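You operate a simulated robot arm through the tools that you are given. There is no shell and no other tool. Be economical: measure what you need, move in short steps, check, and stop when the job is done.

You are at the controls of a simulated two-armed robot. One attempt, no reset.

TASK
Wipe up the spill on the top of the blue desk with the blue cloth and put it back.

Only the result counts: the job must be done as asked and must still hold three seconds after the hand-in. Knocking over, shifting, dropping, spilling or breaking anything else fails it. Flat cloth is picked up by pressing the open fingertips on it (5 to 10 N) and closing them slowly along it; thin cloth reads only 2 to 8 mm in the jaws.

THE ROBOT
Two 7-joint arms with two-finger parallel grippers on one trunk, on a base that drives. Base frame: it is fixed to the floor where the robot stands at the start and does not move with it; the origin is under the middle of the robot, x ahead of it, y to its left, z up; the surface under the hand at the start is at about z = 800. Units: mm, degrees, N and s.
The left shoulder is at the start at [70, 163, 1070], the right one opposite. With the tool pointing down near the work surface each hand reaches from about 400 to 880 mm from the robot's upright axis, wherever it stands, measured 20 degrees to its own side. Payload 3.43 kg a hand.
The TCP of each hand is the grasp point between the finger pads, 34 mm short of the fingertips. In the tool frame z runs along the fingers and y along their closing line. The gripper opens to 128 mm. The fingers are 24 mm wide and 12 mm thick; the gripper's body (48 by 130 mm) begins 96 mm behind the TCP.
Orientation is told as [roll, pitch, yaw] about the base's x, y, z axes, in that order, counted from this pose: with the fingers straight down and closing along the base's y, the tool's x points along the base's -x, its y along +y and its z along -z.

THE INTERFACE
- The arms move only by the tool apply_moves. It takes "left_motion", "right_motion" or both (then of equal length, played together; a hand with none holds still); each is a list of rows, each a list of 3 entries, a list of its own where there are three numbers: the shift along the base's x, y, z in units of 250 mm (1.0 is 250 mm), then the turn, a rotation vector about the base's x, y, z in units of 90 degrees (1.0 is 90 degrees), then the gripper command, from -1 (fully open) to 1 (shut), values between in proportion. In form: [[[tx, ty, tz], [wx, wy, wz], grip], ...]. A call has 1 to 20 rows; each row is the pose to reach, as a shift and turn from the pose commanded when the call began. A call with a number of a shift or a turn outside -1 to 1 is refused whole. Each row takes 0.2 s and may step no farther than 50 mm and 8.6 degrees from the row before; otherwise, or with a gripper value out of range, the whole call is refused. A pose out of reach is approached as far as the arm can. The call stops where the force on the tool passes 40 N (or 10 N more than at its start, if that is more) or the arm is blocked; 0.2 s more then pass. Each finger travels about 153 mm/s and halts on what it meets, pressing with about 45 N; the grip force reading is that of the motor and also rises with nothing between the fingers. The clock runs only during rows and for 0.2 s after the last one: add rows that repeat a pose to give the fingers time. It gives the time, the measured TCP pose, the force on the tool (base axes), the opening and the grip force at its end, in the units of the frame above (readings bear some noise), with the torque about the TCP (base axes, N m) and any sound that the robot's microphone picked up, and new pictures: "views" is both (left out), scene, wrist or none (wrist: the cameras of the hands that moved).
- Cameras (640 x 400 px; columns grow to the right, rows downward): "scene" is now at [131, -18.9, 1287]; the picture's right is [-0.23, -0.97, 0.00], its down [-0.66, 0.16, -0.73] and it looks along [0.71, -0.17, -0.68] (base axes); focal length 252 px, centre (320, 200). "left" rides on the left gripper at [76, 11, -160] in its tool frame; the picture's right is [-0.15, 0.99, 0.00], its down [-0.88, -0.13, -0.46] and it looks along [-0.45, -0.07, 0.89] (tool axes); focal length 234 px, centre (320, 200). "right" rides on the right gripper at [76, -11, -160] in its tool frame; the picture's right is [0.15, 0.99, 0.00], its down [-0.88, 0.13, -0.46] and it looks along [-0.45, 0.07, 0.89] (tool axes); focal length 234 px, centre (320, 200). There is no depth. A picture from a camera that has moved, and an enlarged one, comes with that camera's place and axes in the base frame and with its lens.
- raise_lower(by): slides the trunk up (or, below 0, down) by that many mm; the arms and the scene camera ride with it, the base frame stays. It gives what a move gives, with no picture.
- steer(legs): drives the robot by 1 to 6 legs, each [ahead, left, turn to the left] in mm, mm and degrees, along the robot's own axes; the way and the turn of a leg run together, so that a leg with both is an arc; at most 1500 mm and 180 degrees a leg. The arms and the cameras ride along, it lands a little off, and it stops where it bumps. It gives what a move gives, and a new picture of the scene camera.
- head_to(pan, tilt): turns the head with the scene camera to pan (to the left, within 86 degrees either way) and tilt (down, from -29 to 69), counted from straight ahead of the robot. It gives what a move gives, and a new picture of the scene camera.
- close_up(camera, box): a new picture of the part [left, top, right, bottom] of that camera's present view, enlarged. It takes no simulated time.
- finish_job(): hands the job in; it is judged then, once.

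Go step by step. Nothing tells you exact positions but the pictures and the camera data: compare them with the known pose of the tool, close in by small moves and look again before you grip or let go. The budget is 120 turns and 260 pictures, counting those below and the enlarged ones. Unless the task says otherwise, let go and move clear before handing in, and close with one line.

The tools are called after "Call:" as name(argument=value, ...) on one line, values as JSON. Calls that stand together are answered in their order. apply_moves: Moves the arms, as the interface text tells. Its arguments: {"type":"object","properties":{"left_motion":{"type":"array"},"right_motion":{"type":"array"},"views":{"type":"string","enum":["both","scene","wrist","none"]}},"required":[]} The other tools are called the same way: raise_lower (by) slides the trunk up or down; steer (legs) drives the base; head_to (pan, tilt) turns the head that bears the scene camera; close_up (camera, box) takes an enlarged picture of a part of a camera's view; finish_job () hands the job in.

At the start:

```text
clock: 0.0
left_tool_pos: [484.2, 193.5, 1014.3]
left_orientation: [-0.1, 0.0, 0.1]
left_force: [-0.2, -0.1, -0.4]
left_torque: [0.03, 0.0, 0.03]
left_grip_width: 127.9
left_gripper_force: 0.0
right_tool_pos: [480.1, -204.3, 1021.5]
right_orientation: [0.0, 0.0, 0.1]
right_force: [0.4, 0.2, 0.1]
right_torque: [0.03, -0.02, -0.01]
right_grip_width: 128.0
right_gripper_force: 0.0
trunk travel left (down, up): [-550.0, 390.0]
robot x, y, heading: [1.1, 0.6, 0.1]
head pan, tilt: [-13.4, 42.7]
```

scene: 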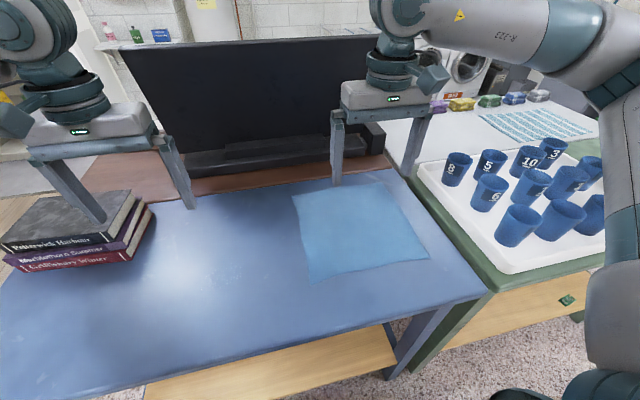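
right: 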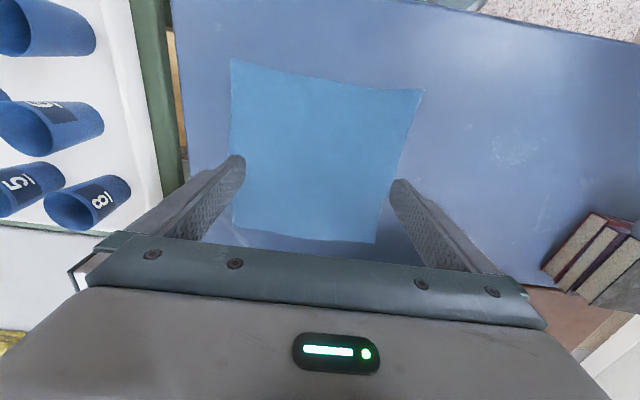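
left: 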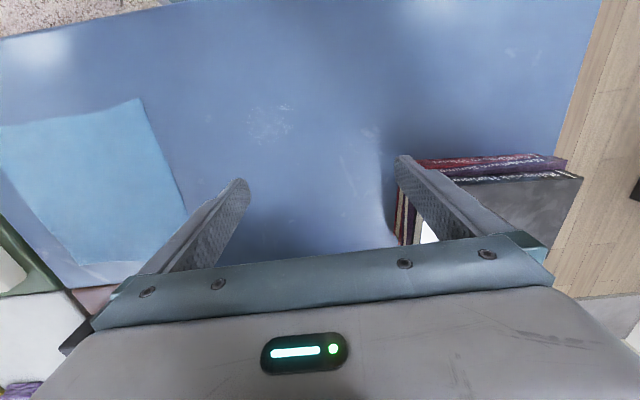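

The blue cloth lies flat at about x 390–679, y −337 to −60. There is a faint speckled mark near (453, 119), which I'll look at more closely.

Call:
close_up(camera="left", box=[170, 40, 410, 240])

Call:
close_up(camera="scene", box=[60, 160, 320, 390])

Call:
close_up(camera="right", box=[390, 20, 640, 220])

```text
2.00 times, centred on (290, 140) of left
camera zoom: at [410.7, 204.3, 1174.2], right [0.15, 0.99, 0.0], down [0.88, -0.13, 0.46], along [0.45, -0.07, -0.89], focal length 468 px, centre (380, 320)
```

zoom: 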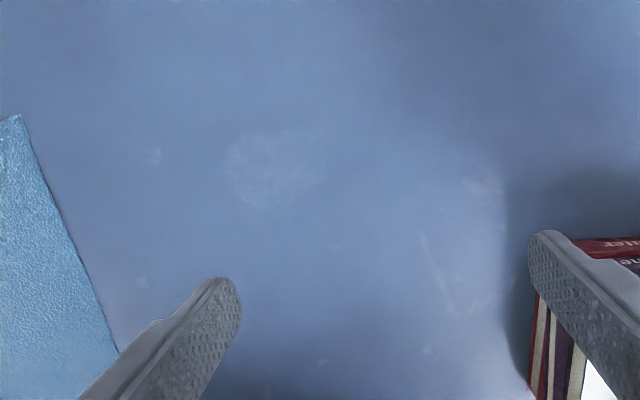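

```text
1.74 times, centred on (190, 275) of scene
camera zoom: at [131.0, -18.9, 1287.0], right [-0.23, -0.97, 0.0], down [-0.66, 0.16, -0.73], along [0.71, -0.17, -0.68], focal length 438 px, centre (546, 70)
```

zoom: 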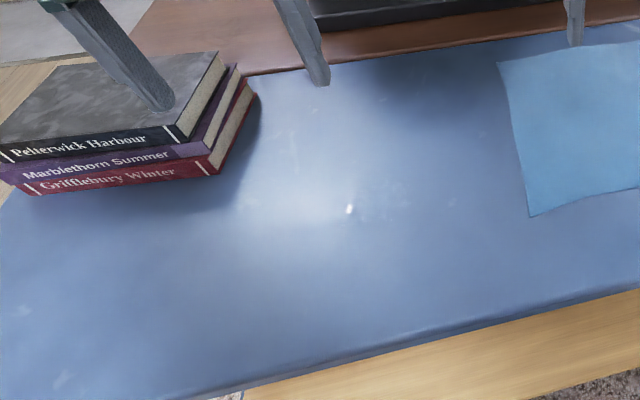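

```text
2.00 times, centred on (515, 120) of right
camera zoom: at [404.6, -215.1, 1179.2], right [-0.15, 0.99, 0.0], down [0.88, 0.13, 0.46], along [0.45, 0.07, -0.89], focal length 468 px, centre (-70, 360)
```

zoom: 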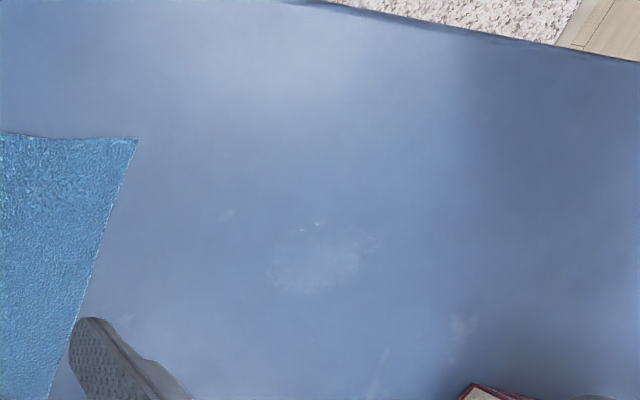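

The faint patch sits at about (457, 114), and all three views agree on it. I'll move the left hand over it and lower it slightly for a better look, keeping clear of the books.

Call:
apply_moves(left_motion=[[[-0.12, -0.15, 0], [0, 0, 0], -1], [[-0.24, -0.3, -0.1], [0, 0, 0], -1], [[-0.3, -0.3, -0.25], [0, 0, 0], -1], [[-0.3, -0.3, -0.25], [0, 0, 0], -1]], views="both")

Call:
close_up(camera="left", box=[160, 0, 480, 200])

Call:
head_to(pan=25, tilt=50)

```text
refused: row 2 steps farther than a row can; nothing moved
```

```text
2.00 times, centred on (320, 100) of left
camera zoom: at [410.7, 204.3, 1174.2], right [0.15, 0.99, 0.0], down [0.88, -0.13, 0.46], along [0.45, -0.07, -0.89], focal length 468 px, centre (320, 400)
```

zoom: 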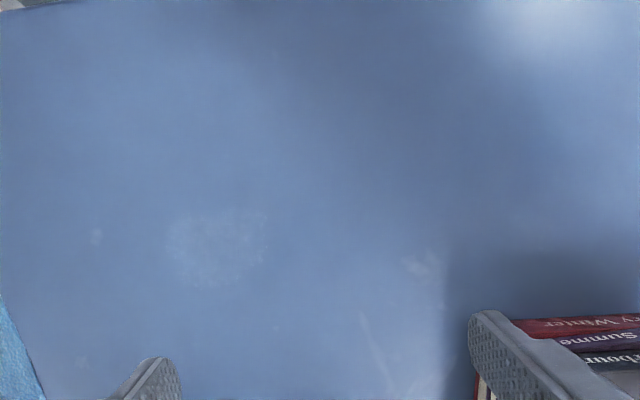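

```text
clock: 1.1
left_tool_pos: [484.4, 191.7, 1014.6]
left_orientation: [0.0, 0.0, 0.2]
left_force: [-0.1, 0.3, -0.7]
left_torque: [0.02, 0.01, 0.02]
left_grip_width: 127.9
left_gripper_force: 0.0
right_tool_pos: [481.1, -203.9, 1021.6]
right_orientation: [0.0, -0.1, 0.0]
right_force: [-0.7, 1.1, -0.6]
right_torque: [0.02, 0.0, 0.01]
right_grip_width: 128.1
right_gripper_force: 0.0
trunk travel left (down, up): [-550.0, 390.0]
robot x, y, heading: [-2.7, 1.0, -0.1]
head pan, tilt: [25.0, 50.0]
camera scene: at [119.9, 32.9, 1276.8], right [0.42, -0.91, 0.0], down [-0.69, -0.32, -0.64], along [0.58, 0.27, -0.77], focal length 252 px, centre (320, 200)
```

scene: 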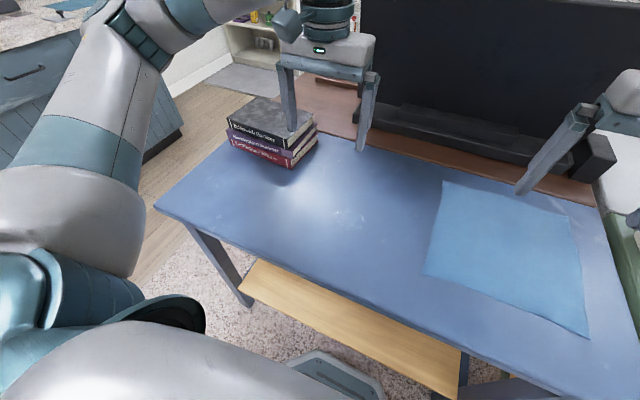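

The patch is confirmed at about (460, 114). I'll park the left hand up and to the left, and bring the right hand over the left part of the cloth, half open.

Call:
apply_moves(left_motion=[[[0, 0, 0.16], [0, 0, 0], -1], [[0, 0.04, 0.32], [0, 0, 0], -1], [[0, 0.2, 0.4], [0, 0, 0], -1], [[0, 0.38, 0.44], [0, 0, 0], -1], [[0, 0.56, 0.48], [0, 0, 0], -1], [[0, 0.74, 0.48], [0, 0, 0], -1], [[0, 0.8, 0.48], [0, 0, 0], -1]], right_motion=[[[0.05, 0.06, -0.12], [0, 0, 0], -0.7], [[0.1, 0.12, -0.24], [0, 0, 0], -0.4], [[0.15, 0.18, -0.36], [0, 0, 0], -0.25], [[0.2, 0.24, -0.47], [0, 0, 0], -0.25], [[0.216, 0.276, -0.564], [0, 0, 0], -0.25], [[0.216, 0.276, -0.564], [0, 0, 0], -0.25], [[0.216, 0.276, -0.564], [0, 0, 0], -0.25]])

```text
clock: 2.6
left_tool_pos: [484.0, 392.8, 1134.3]
left_orientation: [0.0, 0.0, 0.0]
left_force: [-0.3, -0.4, 0.6]
left_torque: [0.01, 0.01, 0.0]
left_grip_width: 127.9
left_gripper_force: 0.1
right_tool_pos: [533.4, -135.9, 878.6]
right_orientation: [0.0, -0.1, 0.0]
right_force: [0.0, 0.4, -1.1]
right_torque: [0.01, -0.01, -0.02]
right_grip_width: 79.8
right_gripper_force: 0.0
trunk travel left (down, up): [-550.0, 390.0]
robot x, y, heading: [-0.5, -4.5, 0.0]
head pan, tilt: [25.0, 50.0]
camera scene: at [120.0, 32.6, 1276.7], right [0.42, -0.91, 0.0], down [-0.69, -0.32, -0.64], along [0.58, 0.27, -0.77], focal length 252 px, centre (320, 200)
camera right: at [458.9, -146.5, 1036.8], right [-0.15, 0.99, 0.0], down [0.88, 0.13, 0.46], along [0.45, 0.07, -0.89], focal length 234 px, centre (320, 200)
camera left: at [409.9, 404.8, 1294.8], right [0.15, 0.99, 0.0], down [0.88, -0.13, 0.46], along [0.45, -0.07, -0.89], focal length 234 px, centre (320, 200)
```

scene: 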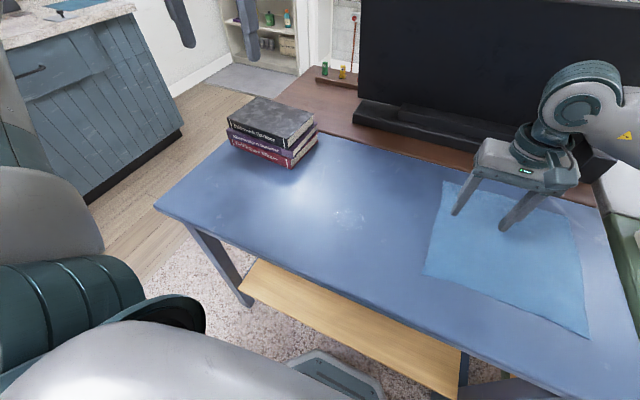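
right: 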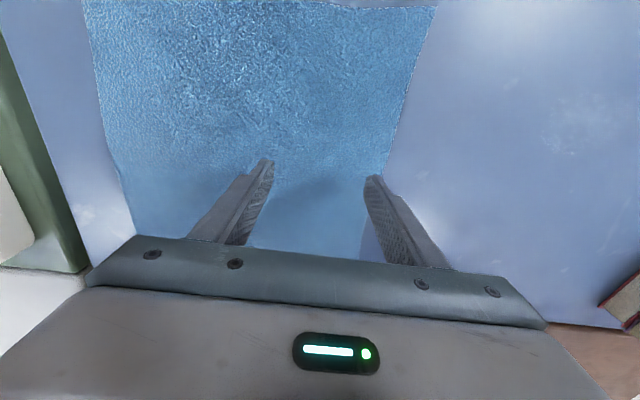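
left: 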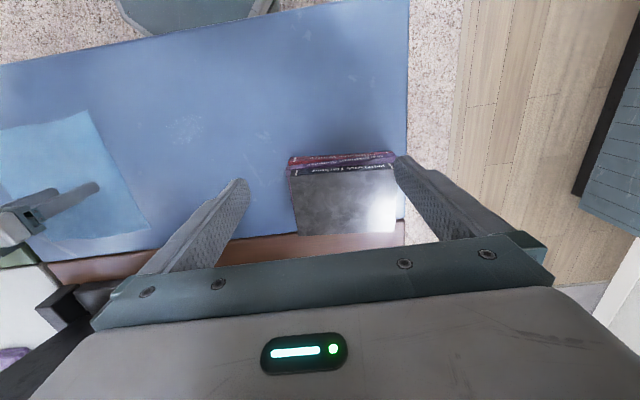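

The left finger is very near the cloth edge, so I'll shift 22 mm to the right and go down gently towards contact.

Call:
apply_moves(right_motion=[[[0, -0.088, 0], [0, 0, 0], -0.25], [[0, -0.088, -0.08], [0, 0, 0], -0.25], [[0, -0.088, -0.14], [0, 0, 0], -0.25], [[0, -0.088, -0.164], [0, 0, 0], -0.25], [[0, -0.088, -0.164], [0, 0, 0], -0.25]], views="wrist")

```text
clock: 3.9
left_tool_pos: [483.8, 392.9, 1136.3]
left_orientation: [0.0, 0.0, 0.0]
left_force: [-0.4, 0.7, -0.2]
left_torque: [0.01, 0.02, -0.02]
left_grip_width: 128.0
left_gripper_force: 0.1
right_tool_pos: [534.9, -156.7, 839.4]
right_orientation: [0.1, -0.1, 0.0]
right_force: [0.2, 0.1, -0.6]
right_torque: [0.0, -0.01, 0.02]
right_grip_width: 80.2
right_gripper_force: 0.1
trunk travel left (down, up): [-550.0, 390.0]
robot x, y, heading: [1.4, -1.0, -0.2]
head pan, tilt: [25.0, 50.0]
camera right: at [459.0, -168.3, 997.0], right [-0.15, 0.99, 0.0], down [0.88, 0.13, 0.46], along [0.45, 0.07, -0.89], focal length 234 px, centre (320, 200)
```

right: 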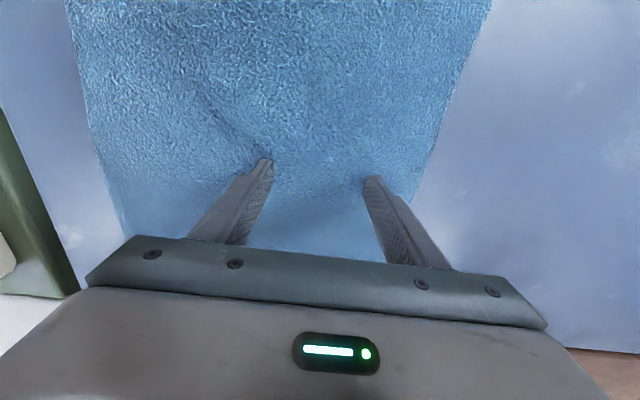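

Both fingertips are over the cloth and not yet touching it. I'll go down in small steps until I read contact.

Call:
apply_moves(right_motion=[[[0, 0, -0.01], [0, 0, 0], -0.25], [[0, 0, -0.02], [0, 0, 0], -0.25], [[0, 0, -0.02], [0, 0, 0], -0.25]], views="none")

```text
clock: 4.7
left_tool_pos: [484.0, 393.6, 1135.1]
left_orientation: [-0.1, 0.0, 0.1]
left_force: [-0.1, 0.2, -0.4]
left_torque: [-0.02, 0.0, 0.02]
left_grip_width: 128.1
left_gripper_force: 0.0
right_tool_pos: [534.6, -156.5, 836.3]
right_orientation: [-0.1, -0.2, 0.0]
right_force: [0.6, -0.5, 11.7]
right_torque: [-0.17, 0.0, 0.02]
right_grip_width: 79.6
right_gripper_force: 0.2
trunk travel left (down, up): [-550.0, 390.0]
robot x, y, heading: [-2.0, 2.6, -0.1]
head pan, tilt: [25.0, 50.0]
```

Contact reads 11.7 N, a bit high. I'll ease up slightly and close slowly along the cloth.

Call:
apply_moves(right_motion=[[[0, 0, 0.004], [0, 0, 0], -0.25], [[0, 0, 0.004], [0, 0, 0], -0.15], [[0, 0, 0.004], [0, 0, 0], -0.05], [[0, 0, 0.004], [0, 0, 0], 0.05], [[0, 0, 0.004], [0, 0, 0], 0.15], [[0, 0, 0.004], [0, 0, 0], 0.25]], views="wrist")

```text
clock: 6.0
left_tool_pos: [483.2, 392.1, 1136.3]
left_orientation: [0.0, 0.0, 0.1]
left_force: [0.1, 0.3, -0.1]
left_torque: [-0.02, 0.04, -0.01]
left_grip_width: 128.0
left_gripper_force: 0.1
right_tool_pos: [532.7, -155.2, 834.6]
right_orientation: [0.0, -0.1, 0.0]
right_force: [0.8, 0.2, 13.5]
right_torque: [-0.06, -0.01, 0.0]
right_grip_width: 46.5
right_gripper_force: 0.1
trunk travel left (down, up): [-550.0, 390.0]
robot x, y, heading: [-3.4, 0.6, 0.1]
head pan, tilt: [25.0, 50.0]
camera right: at [457.8, -167.9, 993.5], right [-0.15, 0.99, 0.0], down [0.88, 0.13, 0.46], along [0.45, 0.07, -0.89], focal length 234 px, centre (320, 200)
```

right: 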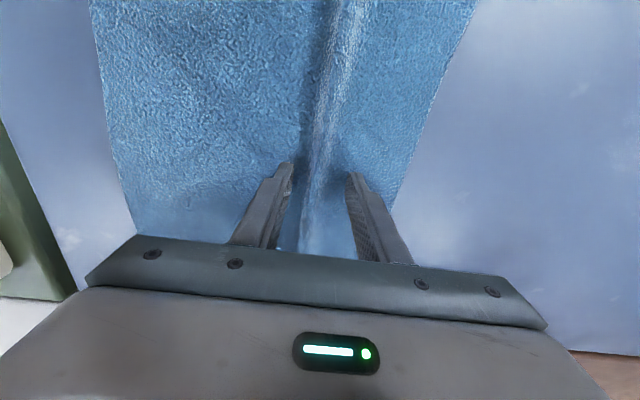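

The cloth is gathering into a ridge between the fingers. I'll lighten the pressure slightly and keep closing.

Call:
apply_moves(right_motion=[[[0, 0, 0.004], [0, 0, 0], 0.33], [[0, 0, 0.004], [0, 0, 0], 0.43], [[0, 0, 0.004], [0, 0, 0], 0.53], [[0, 0, 0.004], [0, 0, 0], 0.63], [[0, 0, 0.004], [0, 0, 0], 0.73], [[0, 0, 0.004], [0, 0, 0], 0.83], [[0, 0, 0.004], [0, 0, 0], 0.93], [[0, 0, 0.004], [0, 0, 0], 1], [[0, 0, 0.004], [0, 0, 0], 1], [[0, 0, 0.004], [0, 0, 0], 1]], views="both")

```text
clock: 8.2
left_tool_pos: [483.2, 393.4, 1137.3]
left_orientation: [0.1, -0.1, 0.1]
left_force: [1.1, -0.5, -0.1]
left_torque: [-0.02, -0.03, 0.03]
left_grip_width: 127.9
left_gripper_force: 0.0
right_tool_pos: [534.1, -157.1, 836.0]
right_orientation: [-0.1, 0.0, 0.1]
right_force: [-0.8, 1.1, 1.6]
right_torque: [0.02, 0.03, 0.0]
right_grip_width: 2.5
right_gripper_force: 37.1
trunk travel left (down, up): [-550.0, 390.0]
robot x, y, heading: [-0.2, -2.1, -0.1]
head pan, tilt: [25.0, 50.0]
camera scene: at [119.8, 33.0, 1276.8], right [0.42, -0.91, 0.0], down [-0.69, -0.32, -0.64], along [0.58, 0.27, -0.77], focal length 252 px, centre (320, 200)
camera right: at [458.7, -168.5, 993.9], right [-0.15, 0.99, 0.0], down [0.88, 0.13, 0.46], along [0.45, 0.07, -0.89], focal length 234 px, centre (320, 200)
```

scene: 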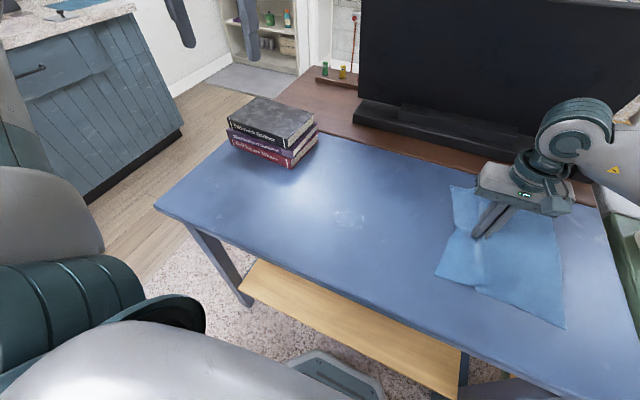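
right: 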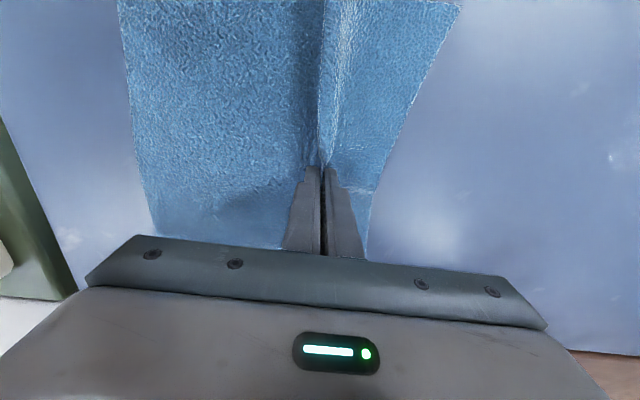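

The jaws read 2.5 mm, which fits a cloth fold. I'll lift to check the hold.

Call:
apply_moves(right_motion=[[[0, 0, 0.1], [0, 0, 0], 1], [[0, 0, 0.25], [0, 0, 0], 1], [[0, 0, 0.4], [0, 0, 0], 1], [[0, 0, 0.4], [0, 0, 0], 1]], views="both")

```text
clock: 9.2
left_tool_pos: [484.3, 392.9, 1135.0]
left_orientation: [0.0, 0.1, 0.1]
left_force: [0.6, 1.2, 0.2]
left_torque: [0.02, -0.02, 0.02]
left_grip_width: 128.2
left_gripper_force: 0.0
right_tool_pos: [533.7, -156.8, 935.0]
right_orientation: [0.0, 0.0, 0.0]
right_force: [-0.2, 0.2, 0.4]
right_torque: [-0.03, -0.02, 0.0]
right_grip_width: 2.0
right_gripper_force: 36.8
trunk travel left (down, up): [-550.0, 390.0]
robot x, y, heading: [-1.3, -1.6, 0.1]
head pan, tilt: [25.0, 50.0]
camera scene: at [120.2, 32.7, 1276.7], right [0.42, -0.91, 0.0], down [-0.69, -0.32, -0.64], along [0.58, 0.27, -0.77], focal length 252 px, centre (320, 200)
camera right: at [459.0, -168.7, 1093.7], right [-0.15, 0.99, 0.0], down [0.88, 0.13, 0.46], along [0.45, 0.07, -0.89], focal length 234 px, centre (320, 200)
```

scene: 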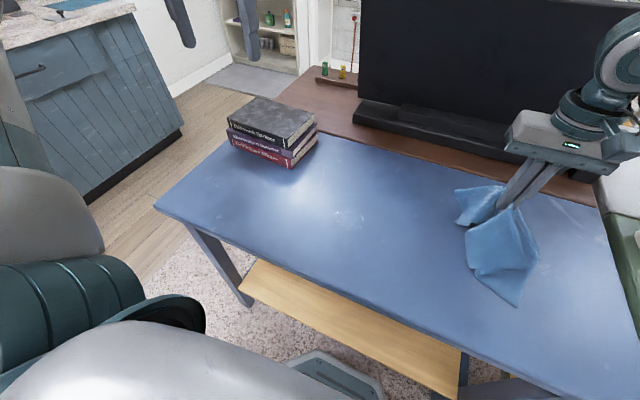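
right: 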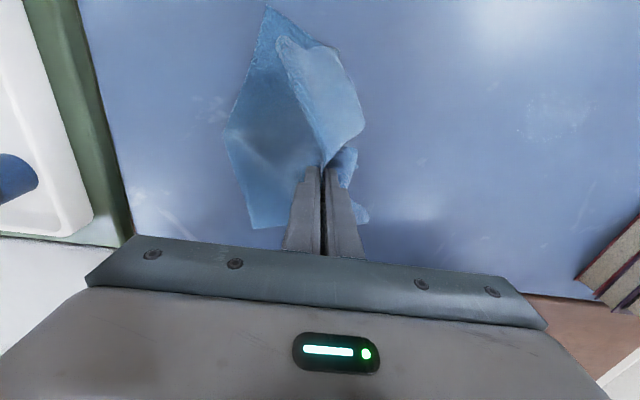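

The cloth is held. I'll carry it over towards the spill.

Call:
apply_moves(right_motion=[[[-0.05, 0.18, 0], [0, 0, 0], 1], [[-0.1, 0.36, 0], [0, 0, 0], 1], [[-0.15, 0.54, 0], [0, 0, 0], 1], [[-0.2, 0.72, 0], [0, 0, 0], 1], [[-0.25, 0.88, 0], [0, 0, 0], 1], [[-0.25, 0.9, -0.15], [0, 0, 0], 1], [[-0.25, 0.9, -0.15], [0, 0, 0], 1]], views="both")

```text
clock: 10.8
left_tool_pos: [483.9, 393.0, 1135.0]
left_orientation: [0.0, 0.0, 0.2]
left_force: [-0.4, 0.1, -1.1]
left_torque: [-0.03, 0.02, -0.01]
left_grip_width: 128.0
left_gripper_force: 0.1
right_tool_pos: [470.9, 67.3, 897.3]
right_orientation: [0.0, -0.1, 0.0]
right_force: [-0.4, -0.7, 0.6]
right_torque: [0.0, -0.02, 0.05]
right_grip_width: 2.2
right_gripper_force: 36.7
trunk travel left (down, up): [-550.0, 390.0]
robot x, y, heading: [-3.1, -3.8, 0.1]
head pan, tilt: [25.0, 50.0]
camera scene: at [119.3, 33.6, 1276.8], right [0.42, -0.91, 0.0], down [-0.69, -0.32, -0.64], along [0.58, 0.27, -0.77], focal length 252 px, centre (320, 200)
camera right: at [395.1, 56.1, 1055.5], right [-0.15, 0.99, 0.0], down [0.88, 0.13, 0.46], along [0.45, 0.07, -0.89], focal length 234 px, centre (320, 200)
```

scene: 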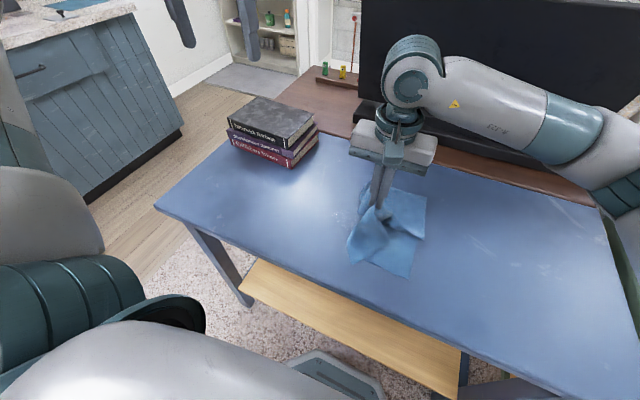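
right: 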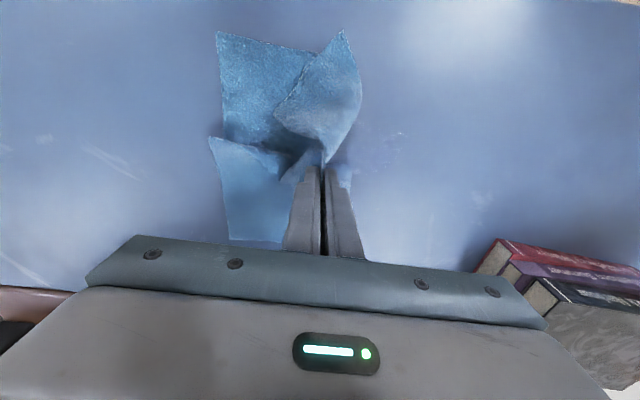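

The hand is just right of the spill. I'll lower until the cloth presses lightly on the desk.

Call:
apply_moves(right_motion=[[[-0.04, 0, -0.12], [0, 0, 0], 1], [[-0.08, 0, -0.2], [0, 0, 0], 1], [[-0.1, 0, -0.23], [0, 0, 0], 1], [[-0.1, 0, -0.24], [0, 0, 0], 1], [[-0.1, 0, -0.247], [0, 0, 0], 1], [[-0.1, 0, -0.247], [0, 0, 0], 1]], views="none")

```text
clock: 12.2
left_tool_pos: [482.8, 391.9, 1137.3]
left_orientation: [0.0, -0.1, 0.1]
left_force: [-0.6, -0.2, -0.2]
left_torque: [0.01, 0.01, 0.0]
left_grip_width: 128.0
left_gripper_force: 0.0
right_tool_pos: [444.5, 69.9, 838.1]
right_orientation: [0.2, -0.1, 0.0]
right_force: [2.4, 0.4, 16.0]
right_torque: [0.03, -0.1, -0.02]
right_grip_width: 2.2
right_gripper_force: 36.5
trunk travel left (down, up): [-550.0, 390.0]
robot x, y, heading: [-1.2, 0.2, 0.1]
head pan, tilt: [25.0, 50.0]
```

Pressure is 16 N. I'll ease off slightly and wipe in lanes over y 70–165.

Call:
apply_moves(right_motion=[[[0, 0, 0.003], [0, 0, 0], 1], [[0, 0.1, 0.003], [0, 0, 0], 1], [[0, 0.2, 0.003], [0, 0, 0], 1], [[0, 0.3, 0.003], [0, 0, 0], 1], [[0, 0.38, 0.003], [0, 0, 0], 1], [[0.08, 0.38, 0.003], [0, 0, 0], 1], [[0.08, 0.28, 0.003], [0, 0, 0], 1], [[0.08, 0.18, 0.003], [0, 0, 0], 1], [[0.08, 0.08, 0.003], [0, 0, 0], 1], [[0.08, 0, 0.003], [0, 0, 0], 1], [[0.16, 0, 0.003], [0, 0, 0], 1], [[0.16, 0.1, 0.003], [0, 0, 0], 1], [[0.16, 0.2, 0.003], [0, 0, 0], 1], [[0.16, 0.3, 0.003], [0, 0, 0], 1], [[0.16, 0.38, 0.003], [0, 0, 0], 1]], views="both")

```text
clock: 15.4
left_tool_pos: [482.7, 392.4, 1135.7]
left_orientation: [0.0, 0.0, 0.0]
left_force: [-0.3, -0.3, 0.8]
left_torque: [-0.03, 0.0, 0.0]
left_grip_width: 127.9
left_gripper_force: 0.2
right_tool_pos: [485.3, 164.9, 837.0]
right_orientation: [-0.1, -0.1, 0.0]
right_force: [-0.4, -2.3, 3.8]
right_torque: [-0.01, 0.03, -0.01]
right_grip_width: 2.4
right_gripper_force: 37.1
trunk travel left (down, up): [-550.0, 390.0]
robot x, y, heading: [0.8, 1.8, 0.3]
head pan, tilt: [25.0, 50.0]
camera scene: at [119.6, 33.5, 1276.8], right [0.42, -0.91, 0.0], down [-0.69, -0.32, -0.64], along [0.58, 0.27, -0.77], focal length 252 px, centre (320, 200)
camera right: at [410.1, 152.6, 995.8], right [-0.15, 0.99, 0.0], down [0.88, 0.13, 0.46], along [0.45, 0.07, -0.89], focal length 234 px, centre (320, 200)
```

scene: 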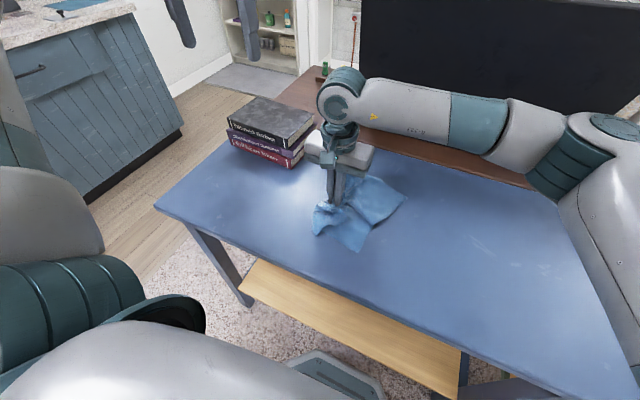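
right: 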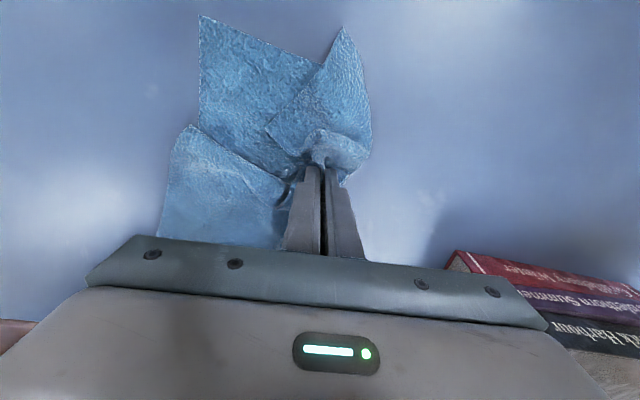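

The wipe is tracking well. Next are the outer lanes at x ≈ 505, 425 and 410, with slightly more pressure.

Call:
apply_moves(right_motion=[[[0.08, 0, -0.003], [0, 0, 0], 1], [[0.08, -0.1, -0.003], [0, 0, 0], 1], [[0.08, -0.2, -0.003], [0, 0, 0], 1], [[0.08, -0.3, -0.003], [0, 0, 0], 1], [[0.08, -0.38, -0.003], [0, 0, 0], 1], [[-0.06, -0.38, -0.003], [0, 0, 0], 1], [[-0.16, -0.38, -0.003], [0, 0, 0], 1], [[-0.24, -0.38, -0.003], [0, 0, 0], 1], [[-0.24, -0.28, -0.003], [0, 0, 0], 1], [[-0.24, -0.18, -0.003], [0, 0, 0], 1], [[-0.24, -0.08, -0.003], [0, 0, 0], 1], [[-0.24, 0, -0.003], [0, 0, 0], 1], [[-0.3, 0, -0.003], [0, 0, 0], 1], [[-0.3, -0.1, -0.003], [0, 0, 0], 1], [[-0.3, -0.2, -0.003], [0, 0, 0], 1], [[-0.3, -0.3, -0.003], [0, 0, 0], 1], [[-0.3, -0.38, -0.003], [0, 0, 0], 1]], views="none")

Call:
apply_moves(right_motion=[[[0, 0, 0.15], [0, 0, 0], 1], [[0, -0.1, 0.3], [0, 0, 0], 1], [[0.1, -0.25, 0.38], [0, 0, 0], 1], [[0.15, -0.43, 0.4], [0, 0, 0], 1], [[0.2, -0.6, 0.4], [0, 0, 0], 1], [[0.2, -0.6, 0.4], [0, 0, 0], 1]], views="both")

```text
clock: 19.1
left_tool_pos: [483.6, 391.7, 1135.7]
left_orientation: [0.0, 0.0, 0.1]
left_force: [0.1, 0.5, 0.3]
left_torque: [0.01, 0.0, 0.0]
left_grip_width: 128.2
left_gripper_force: 0.1
right_tool_pos: [411.1, 68.3, 835.9]
right_orientation: [0.1, 0.1, 0.0]
right_force: [-0.2, 4.7, 12.0]
right_torque: [0.18, -0.02, -0.02]
right_grip_width: 2.3
right_gripper_force: 36.7
trunk travel left (down, up): [-550.0, 390.0]
robot x, y, heading: [-2.1, -0.6, 0.0]
head pan, tilt: [25.0, 50.0]
```

```text
clock: 20.4
left_tool_pos: [483.7, 392.0, 1135.2]
left_orientation: [-0.2, 0.0, 0.1]
left_force: [-1.0, 0.4, -0.5]
left_torque: [-0.01, 0.0, -0.02]
left_grip_width: 128.3
left_gripper_force: 0.0
right_tool_pos: [460.8, -79.9, 937.2]
right_orientation: [0.0, 0.1, 0.0]
right_force: [-0.1, 0.4, 0.6]
right_torque: [0.0, 0.0, 0.02]
right_grip_width: 2.2
right_gripper_force: 36.9
trunk travel left (down, up): [-550.0, 390.0]
robot x, y, heading: [1.5, -1.2, -0.0]
head pan, tilt: [25.0, 50.0]
camera scene: at [119.9, 34.4, 1276.7], right [0.42, -0.91, 0.0], down [-0.69, -0.32, -0.64], along [0.58, 0.27, -0.77], focal length 252 px, centre (320, 200)
camera right: at [387.2, -91.3, 1095.7], right [-0.15, 0.99, 0.0], down [0.88, 0.13, 0.46], along [0.45, 0.07, -0.89], focal length 234 px, centre (320, 200)
```

scene: 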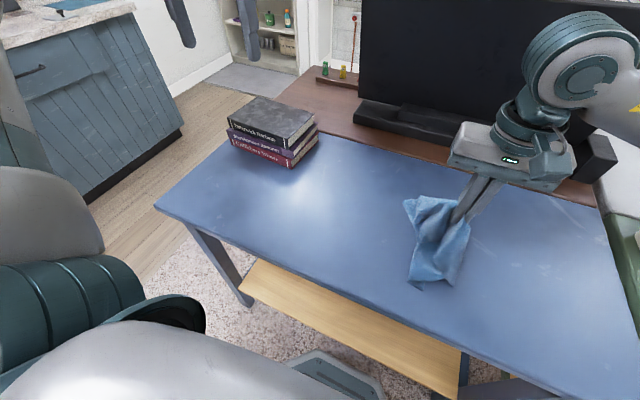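
right: 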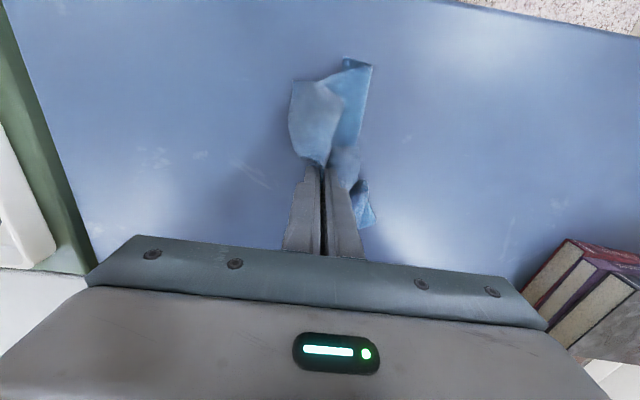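

The patch seems to be gone. I'll zoom in on where it was, and on the marks near the cloth's original place.

Call:
close_up(camera="scene", box=[250, 150, 430, 280])

Call:
close_up(camera="scene", box=[460, 180, 640, 310])

Call:
close_up(camera="right", box=[370, 20, 630, 220])

Call:
close_up(camera="left", box=[80, 20, 300, 200])

```text
3.08 times, centred on (340, 215) of scene
camera zoom: at [119.9, 34.4, 1276.7], right [0.42, -0.91, 0.0], down [-0.69, -0.32, -0.64], along [0.58, 0.27, -0.77], focal length 775 px, centre (258, 154)
```

zoom: 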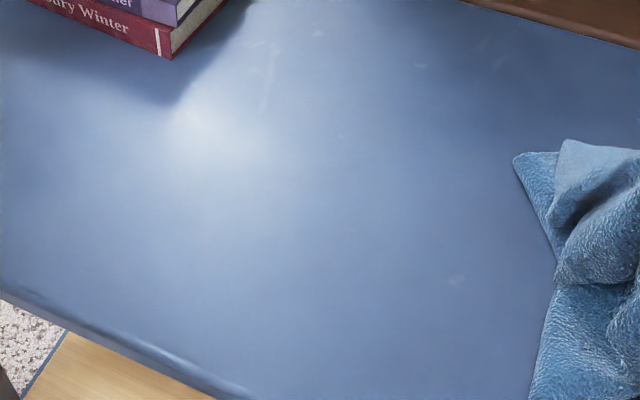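

```text
3.08 times, centred on (550, 245) of scene
camera zoom: at [119.9, 34.4, 1276.7], right [0.42, -0.91, 0.0], down [-0.69, -0.32, -0.64], along [0.58, 0.27, -0.77], focal length 775 px, centre (-388, 62)
```

zoom: 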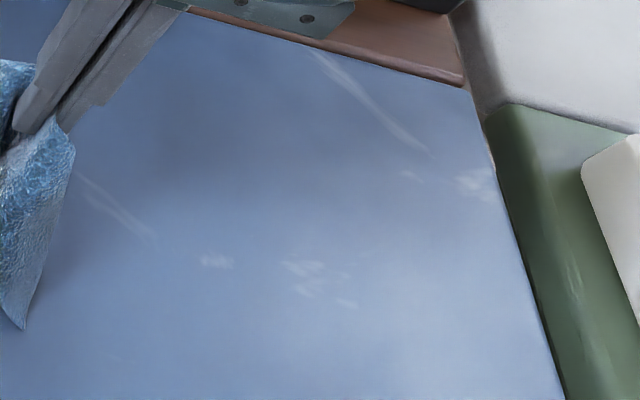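

```text
2.00 times, centred on (500, 120) of right
camera zoom: at [387.2, -91.3, 1095.7], right [-0.15, 0.99, 0.0], down [0.88, 0.13, 0.46], along [0.45, 0.07, -0.89], focal length 468 px, centre (-40, 360)
```

zoom: 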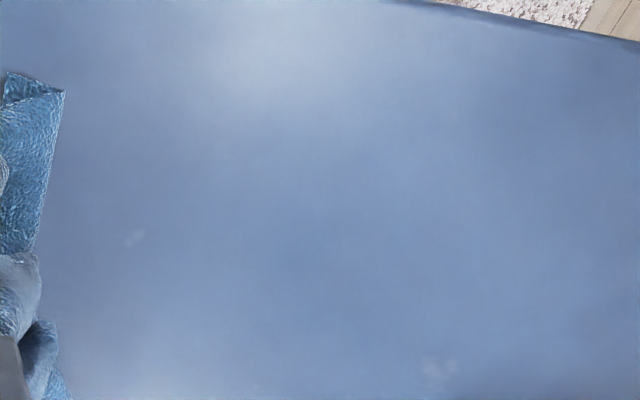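

```text
2.22 times, centred on (190, 110) of left
camera zoom: at [409.7, 406.4, 1294.3], right [0.15, 0.99, 0.0], down [0.88, -0.13, 0.46], along [0.45, -0.07, -0.89], focal length 520 px, centre (609, 400)
```

zoom: 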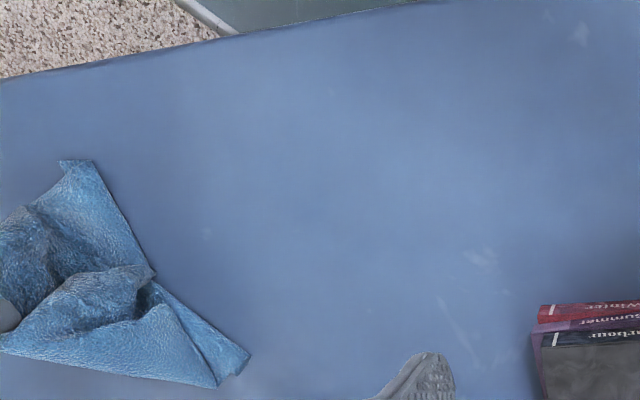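

The spill is gone and only the fixed scuffs remain. Now I'll lift the cloth high, carry it to the right end of its original place, and lay it down moving left so the long tail spreads.

Call:
apply_moves(right_motion=[[[0.03, -0.05, 0.15], [0, 0, 0], 1], [[0.09, -0.2, 0.25], [0, 0, 0], 1], [[0.15, -0.37, 0.28], [0, 0, 0], 1], [[0.21, -0.54, 0.28], [0, 0, 0], 1], [[0.27, -0.7, 0.28], [0, 0, 0], 1], [[0.292, -0.82, 0.28], [0, 0, 0], 1], [[0.292, -0.82, 0.28], [0, 0, 0], 1], [[0.292, -0.82, 0.28], [0, 0, 0], 1]], views="both")

Call:
head_to(pan=-13, tilt=45)

```text
clock: 22.2
left_tool_pos: [483.2, 392.2, 1136.1]
left_orientation: [0.1, 0.0, 0.1]
left_force: [-0.8, 0.1, -1.4]
left_torque: [0.03, 0.01, 0.04]
left_grip_width: 127.9
left_gripper_force: 0.0
right_tool_pos: [533.3, -285.7, 1004.8]
right_orientation: [0.0, 0.1, 0.0]
right_force: [-0.1, -0.4, 0.1]
right_torque: [-0.02, 0.03, -0.02]
right_grip_width: 2.4
right_gripper_force: 37.1
trunk travel left (down, up): [-550.0, 390.0]
robot x, y, heading: [-1.6, -3.6, 0.0]
head pan, tilt: [25.0, 50.0]
camera scene: at [119.8, 32.6, 1276.8], right [0.42, -0.91, 0.0], down [-0.69, -0.32, -0.64], along [0.58, 0.27, -0.77], focal length 252 px, centre (320, 200)
camera right: at [458.9, -298.0, 1164.2], right [-0.15, 0.99, 0.0], down [0.88, 0.13, 0.46], along [0.45, 0.07, -0.89], focal length 234 px, centre (320, 200)
```

scene: 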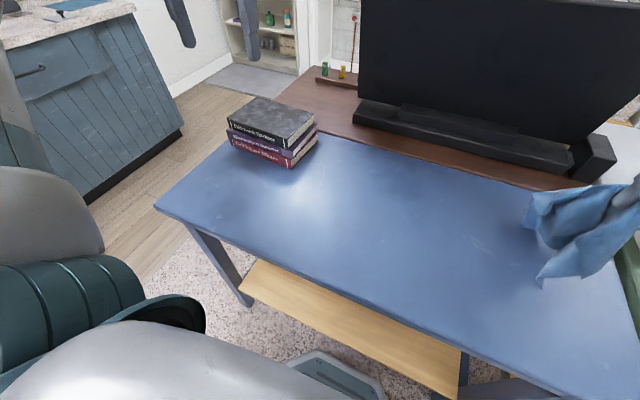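
right: 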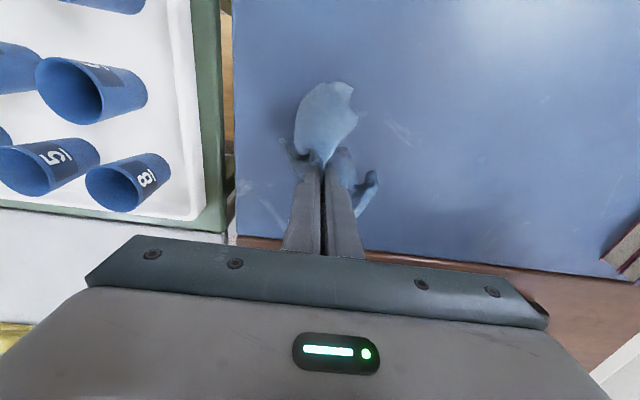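

```text
clock: 23.3
left_tool_pos: [483.6, 393.2, 1136.4]
left_orientation: [0.1, 0.0, 0.1]
left_force: [-0.6, -0.4, -0.2]
left_torque: [-0.01, 0.01, 0.01]
left_grip_width: 127.8
left_gripper_force: 0.1
right_tool_pos: [535.7, -285.9, 1005.1]
right_orientation: [0.0, -0.1, 0.0]
right_force: [-0.4, -0.1, -0.5]
right_torque: [0.01, -0.01, 0.01]
right_grip_width: 2.3
right_gripper_force: 37.6
trunk travel left (down, up): [-550.0, 390.0]
robot x, y, heading: [2.5, -5.6, 0.0]
head pan, tilt: [-13.0, 45.0]
camera scene: at [129.3, -17.8, 1283.7], right [-0.22, -0.97, 0.0], down [-0.69, 0.16, -0.71], along [0.69, -0.16, -0.71], focal length 252 px, centre (320, 200)
```

scene: 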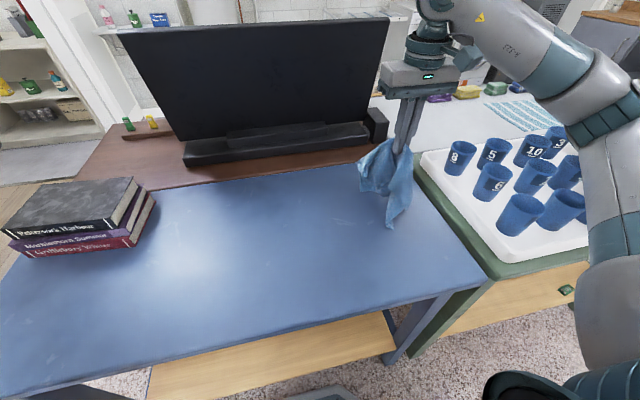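

The cloth hangs clear of the tray. I'll lower it while sweeping left to its original grip point.

Call:
apply_moves(right_motion=[[[0, 0, -0.12], [0, 0, 0], 1], [[0, 0.02, -0.22], [0, 0, 0], 1], [[0, 0.1, -0.3], [0, 0, 0], 1], [[0, 0.19, -0.38], [0, 0, 0], 1], [[0, 0.28, -0.46], [0, 0, 0], 1], [[0, 0.37, -0.54], [0, 0, 0], 1], [[0, 0.45, -0.61], [0, 0, 0], 1], [[0, 0.51, -0.65], [0, 0, 0], 1], [[0, 0.51, -0.65], [0, 0, 0], 1]], views="both")

```text
clock: 25.3
left_tool_pos: [484.5, 392.1, 1136.1]
left_orientation: [0.0, 0.0, 0.0]
left_force: [-1.0, -0.6, 0.5]
left_torque: [0.04, -0.01, -0.01]
left_grip_width: 127.9
left_gripper_force: 0.0
right_tool_pos: [535.1, -158.0, 843.7]
right_orientation: [0.1, 0.0, 0.1]
right_force: [-0.1, -0.4, 0.3]
right_torque: [-0.04, 0.01, 0.01]
right_grip_width: 2.3
right_gripper_force: 37.3
trunk travel left (down, up): [-550.0, 390.0]
robot x, y, heading: [1.3, -0.8, 0.1]
head pan, tilt: [-13.0, 45.0]
camera scene: at [129.2, -18.1, 1283.7], right [-0.23, -0.97, 0.0], down [-0.69, 0.16, -0.71], along [0.69, -0.16, -0.71], focal length 252 px, centre (320, 200)
camera right: at [459.4, -169.5, 1002.1], right [-0.15, 0.99, 0.0], down [0.88, 0.13, 0.46], along [0.45, 0.07, -0.89], focal length 234 px, centre (320, 200)
```

scene: 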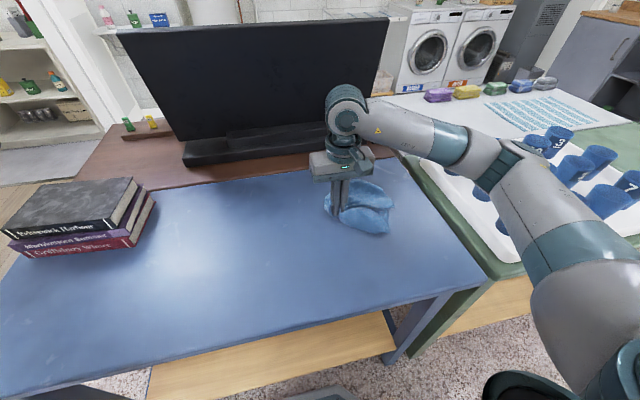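
right: 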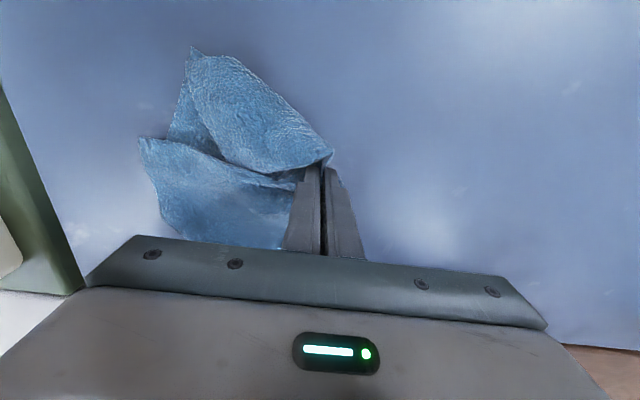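

The cloth lies in its original spot, with its middle near (535, −215). I'll nudge it 15 mm left, lower to light contact, and release.

Call:
apply_moves(right_motion=[[[0, 0.06, -0.01], [0, 0, 0], 1], [[0, 0.06, -0.02], [0, 0, 0], 1], [[0, 0.06, -0.02], [0, 0, 0], 0.8], [[0, 0.06, -0.02], [0, 0, 0], 0.6], [[0, 0.06, -0.02], [0, 0, 0], 0.5], [[0, 0.06, 0.08], [0, 0, 0], 0.5], [[0, 0.06, 0.24], [0, 0, 0], 0.5], [[0, 0.06, 0.4], [0, 0, 0], 0.5], [[0, 0.06, 0.4], [0, 0, 0], 0.5]], views="both")

```text
clock: 27.3
left_tool_pos: [484.5, 391.9, 1134.8]
left_orientation: [0.0, 0.0, 0.2]
left_force: [-0.3, -0.3, -0.1]
left_torque: [0.04, -0.03, 0.03]
left_grip_width: 128.1
left_gripper_force: 0.0
right_tool_pos: [535.2, -145.2, 943.4]
right_orientation: [0.0, 0.0, 0.0]
right_force: [-0.1, -0.1, 0.1]
right_torque: [0.0, -0.03, -0.01]
right_grip_width: 32.0
right_gripper_force: 0.0
trunk travel left (down, up): [-550.0, 390.0]
robot x, y, heading: [3.4, 0.5, -0.2]
head pan, tilt: [-13.0, 45.0]
camera scene: at [129.7, -18.2, 1283.6], right [-0.23, -0.97, 0.0], down [-0.69, 0.16, -0.71], along [0.69, -0.16, -0.71], focal length 252 px, centre (320, 200)
camera right: at [459.0, -156.3, 1102.1], right [-0.15, 0.99, 0.0], down [0.88, 0.13, 0.46], along [0.45, 0.07, -0.89], focal length 234 px, centre (320, 200)
```

scene: 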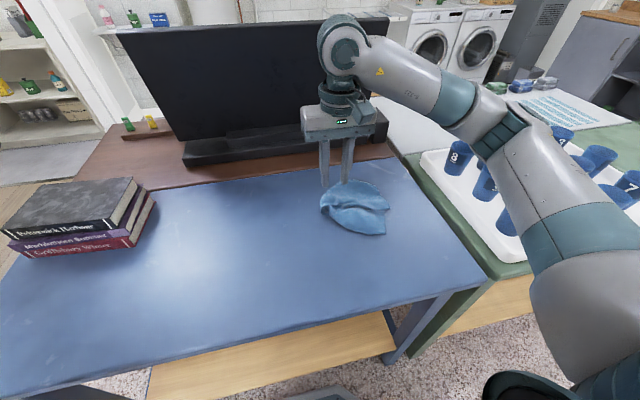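
right: 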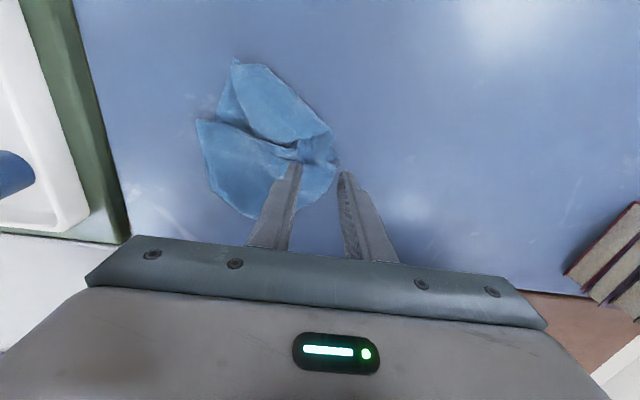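

The cloth has been let go and lies at about (541, −213), close to its original centre of (533, −200). I'll move the hand well clear and take a last look.

Call:
apply_moves(right_motion=[[[0, 0, 0.18], [0, 0, 0], 0.5], [[-0.1, 0, 0.3], [0, 0, 0], 0.5], [[-0.2, -0.1, 0.4], [0, 0, 0], 0.5], [[-0.2, -0.1, 0.4], [0, 0, 0], 0.5]], views="both")

Call:
close_up(camera="scene", box=[0, 150, 480, 400])

```text
clock: 28.3
left_tool_pos: [485.2, 394.3, 1134.6]
left_orientation: [0.0, 0.0, 0.0]
left_force: [0.1, 0.2, -0.3]
left_torque: [-0.04, 0.03, 0.02]
left_grip_width: 128.0
left_gripper_force: 0.0
right_tool_pos: [483.6, -168.8, 1046.0]
right_orientation: [0.1, 0.1, 0.0]
right_force: [0.5, 1.3, 0.3]
right_torque: [-0.05, 0.06, 0.02]
right_grip_width: 31.9
right_gripper_force: 0.1
trunk travel left (down, up): [-550.0, 390.0]
robot x, y, heading: [2.5, 0.6, -0.1]
head pan, tilt: [-13.0, 45.0]
camera scene: at [130.3, -16.8, 1283.5], right [-0.22, -0.97, 0.0], down [-0.69, 0.16, -0.71], along [0.69, -0.16, -0.71], focal length 252 px, centre (320, 200)
camera right: at [409.0, -180.5, 1204.7], right [-0.15, 0.99, 0.0], down [0.88, 0.13, 0.45], along [0.45, 0.07, -0.89], focal length 234 px, centre (320, 200)
```

scene: 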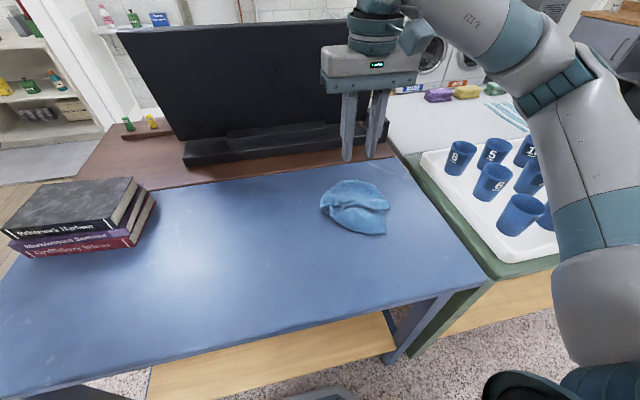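
right: 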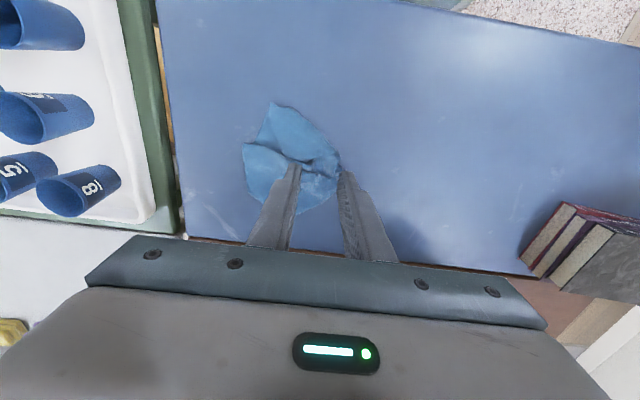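

```text
1.33 times, centred on (240, 275) of scene
camera zoom: at [130.3, -16.8, 1283.5], right [-0.22, -0.97, 0.0], down [-0.69, 0.16, -0.71], along [0.69, -0.16, -0.71], focal length 336 px, centre (427, 100)
```

zoom: 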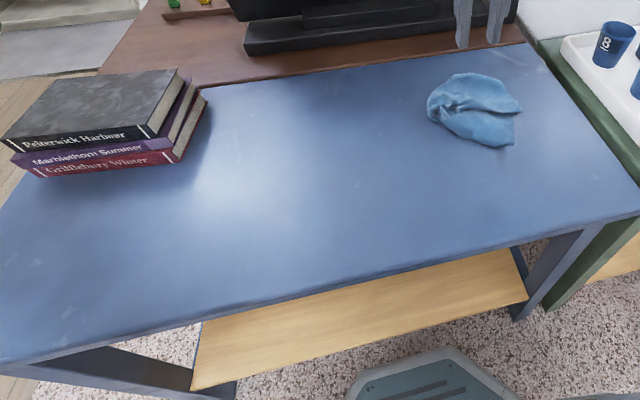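

The desk is clean, the cloth is back in its place, nothing else has moved, and the hands are clear. I'm handing in.

Call:
finish_job()

```text
The job is handed in.
```

I wiped up the spill with the blue cloth and put the cloth back within about 15 mm of where it was, but it now lies folded rather than flat.
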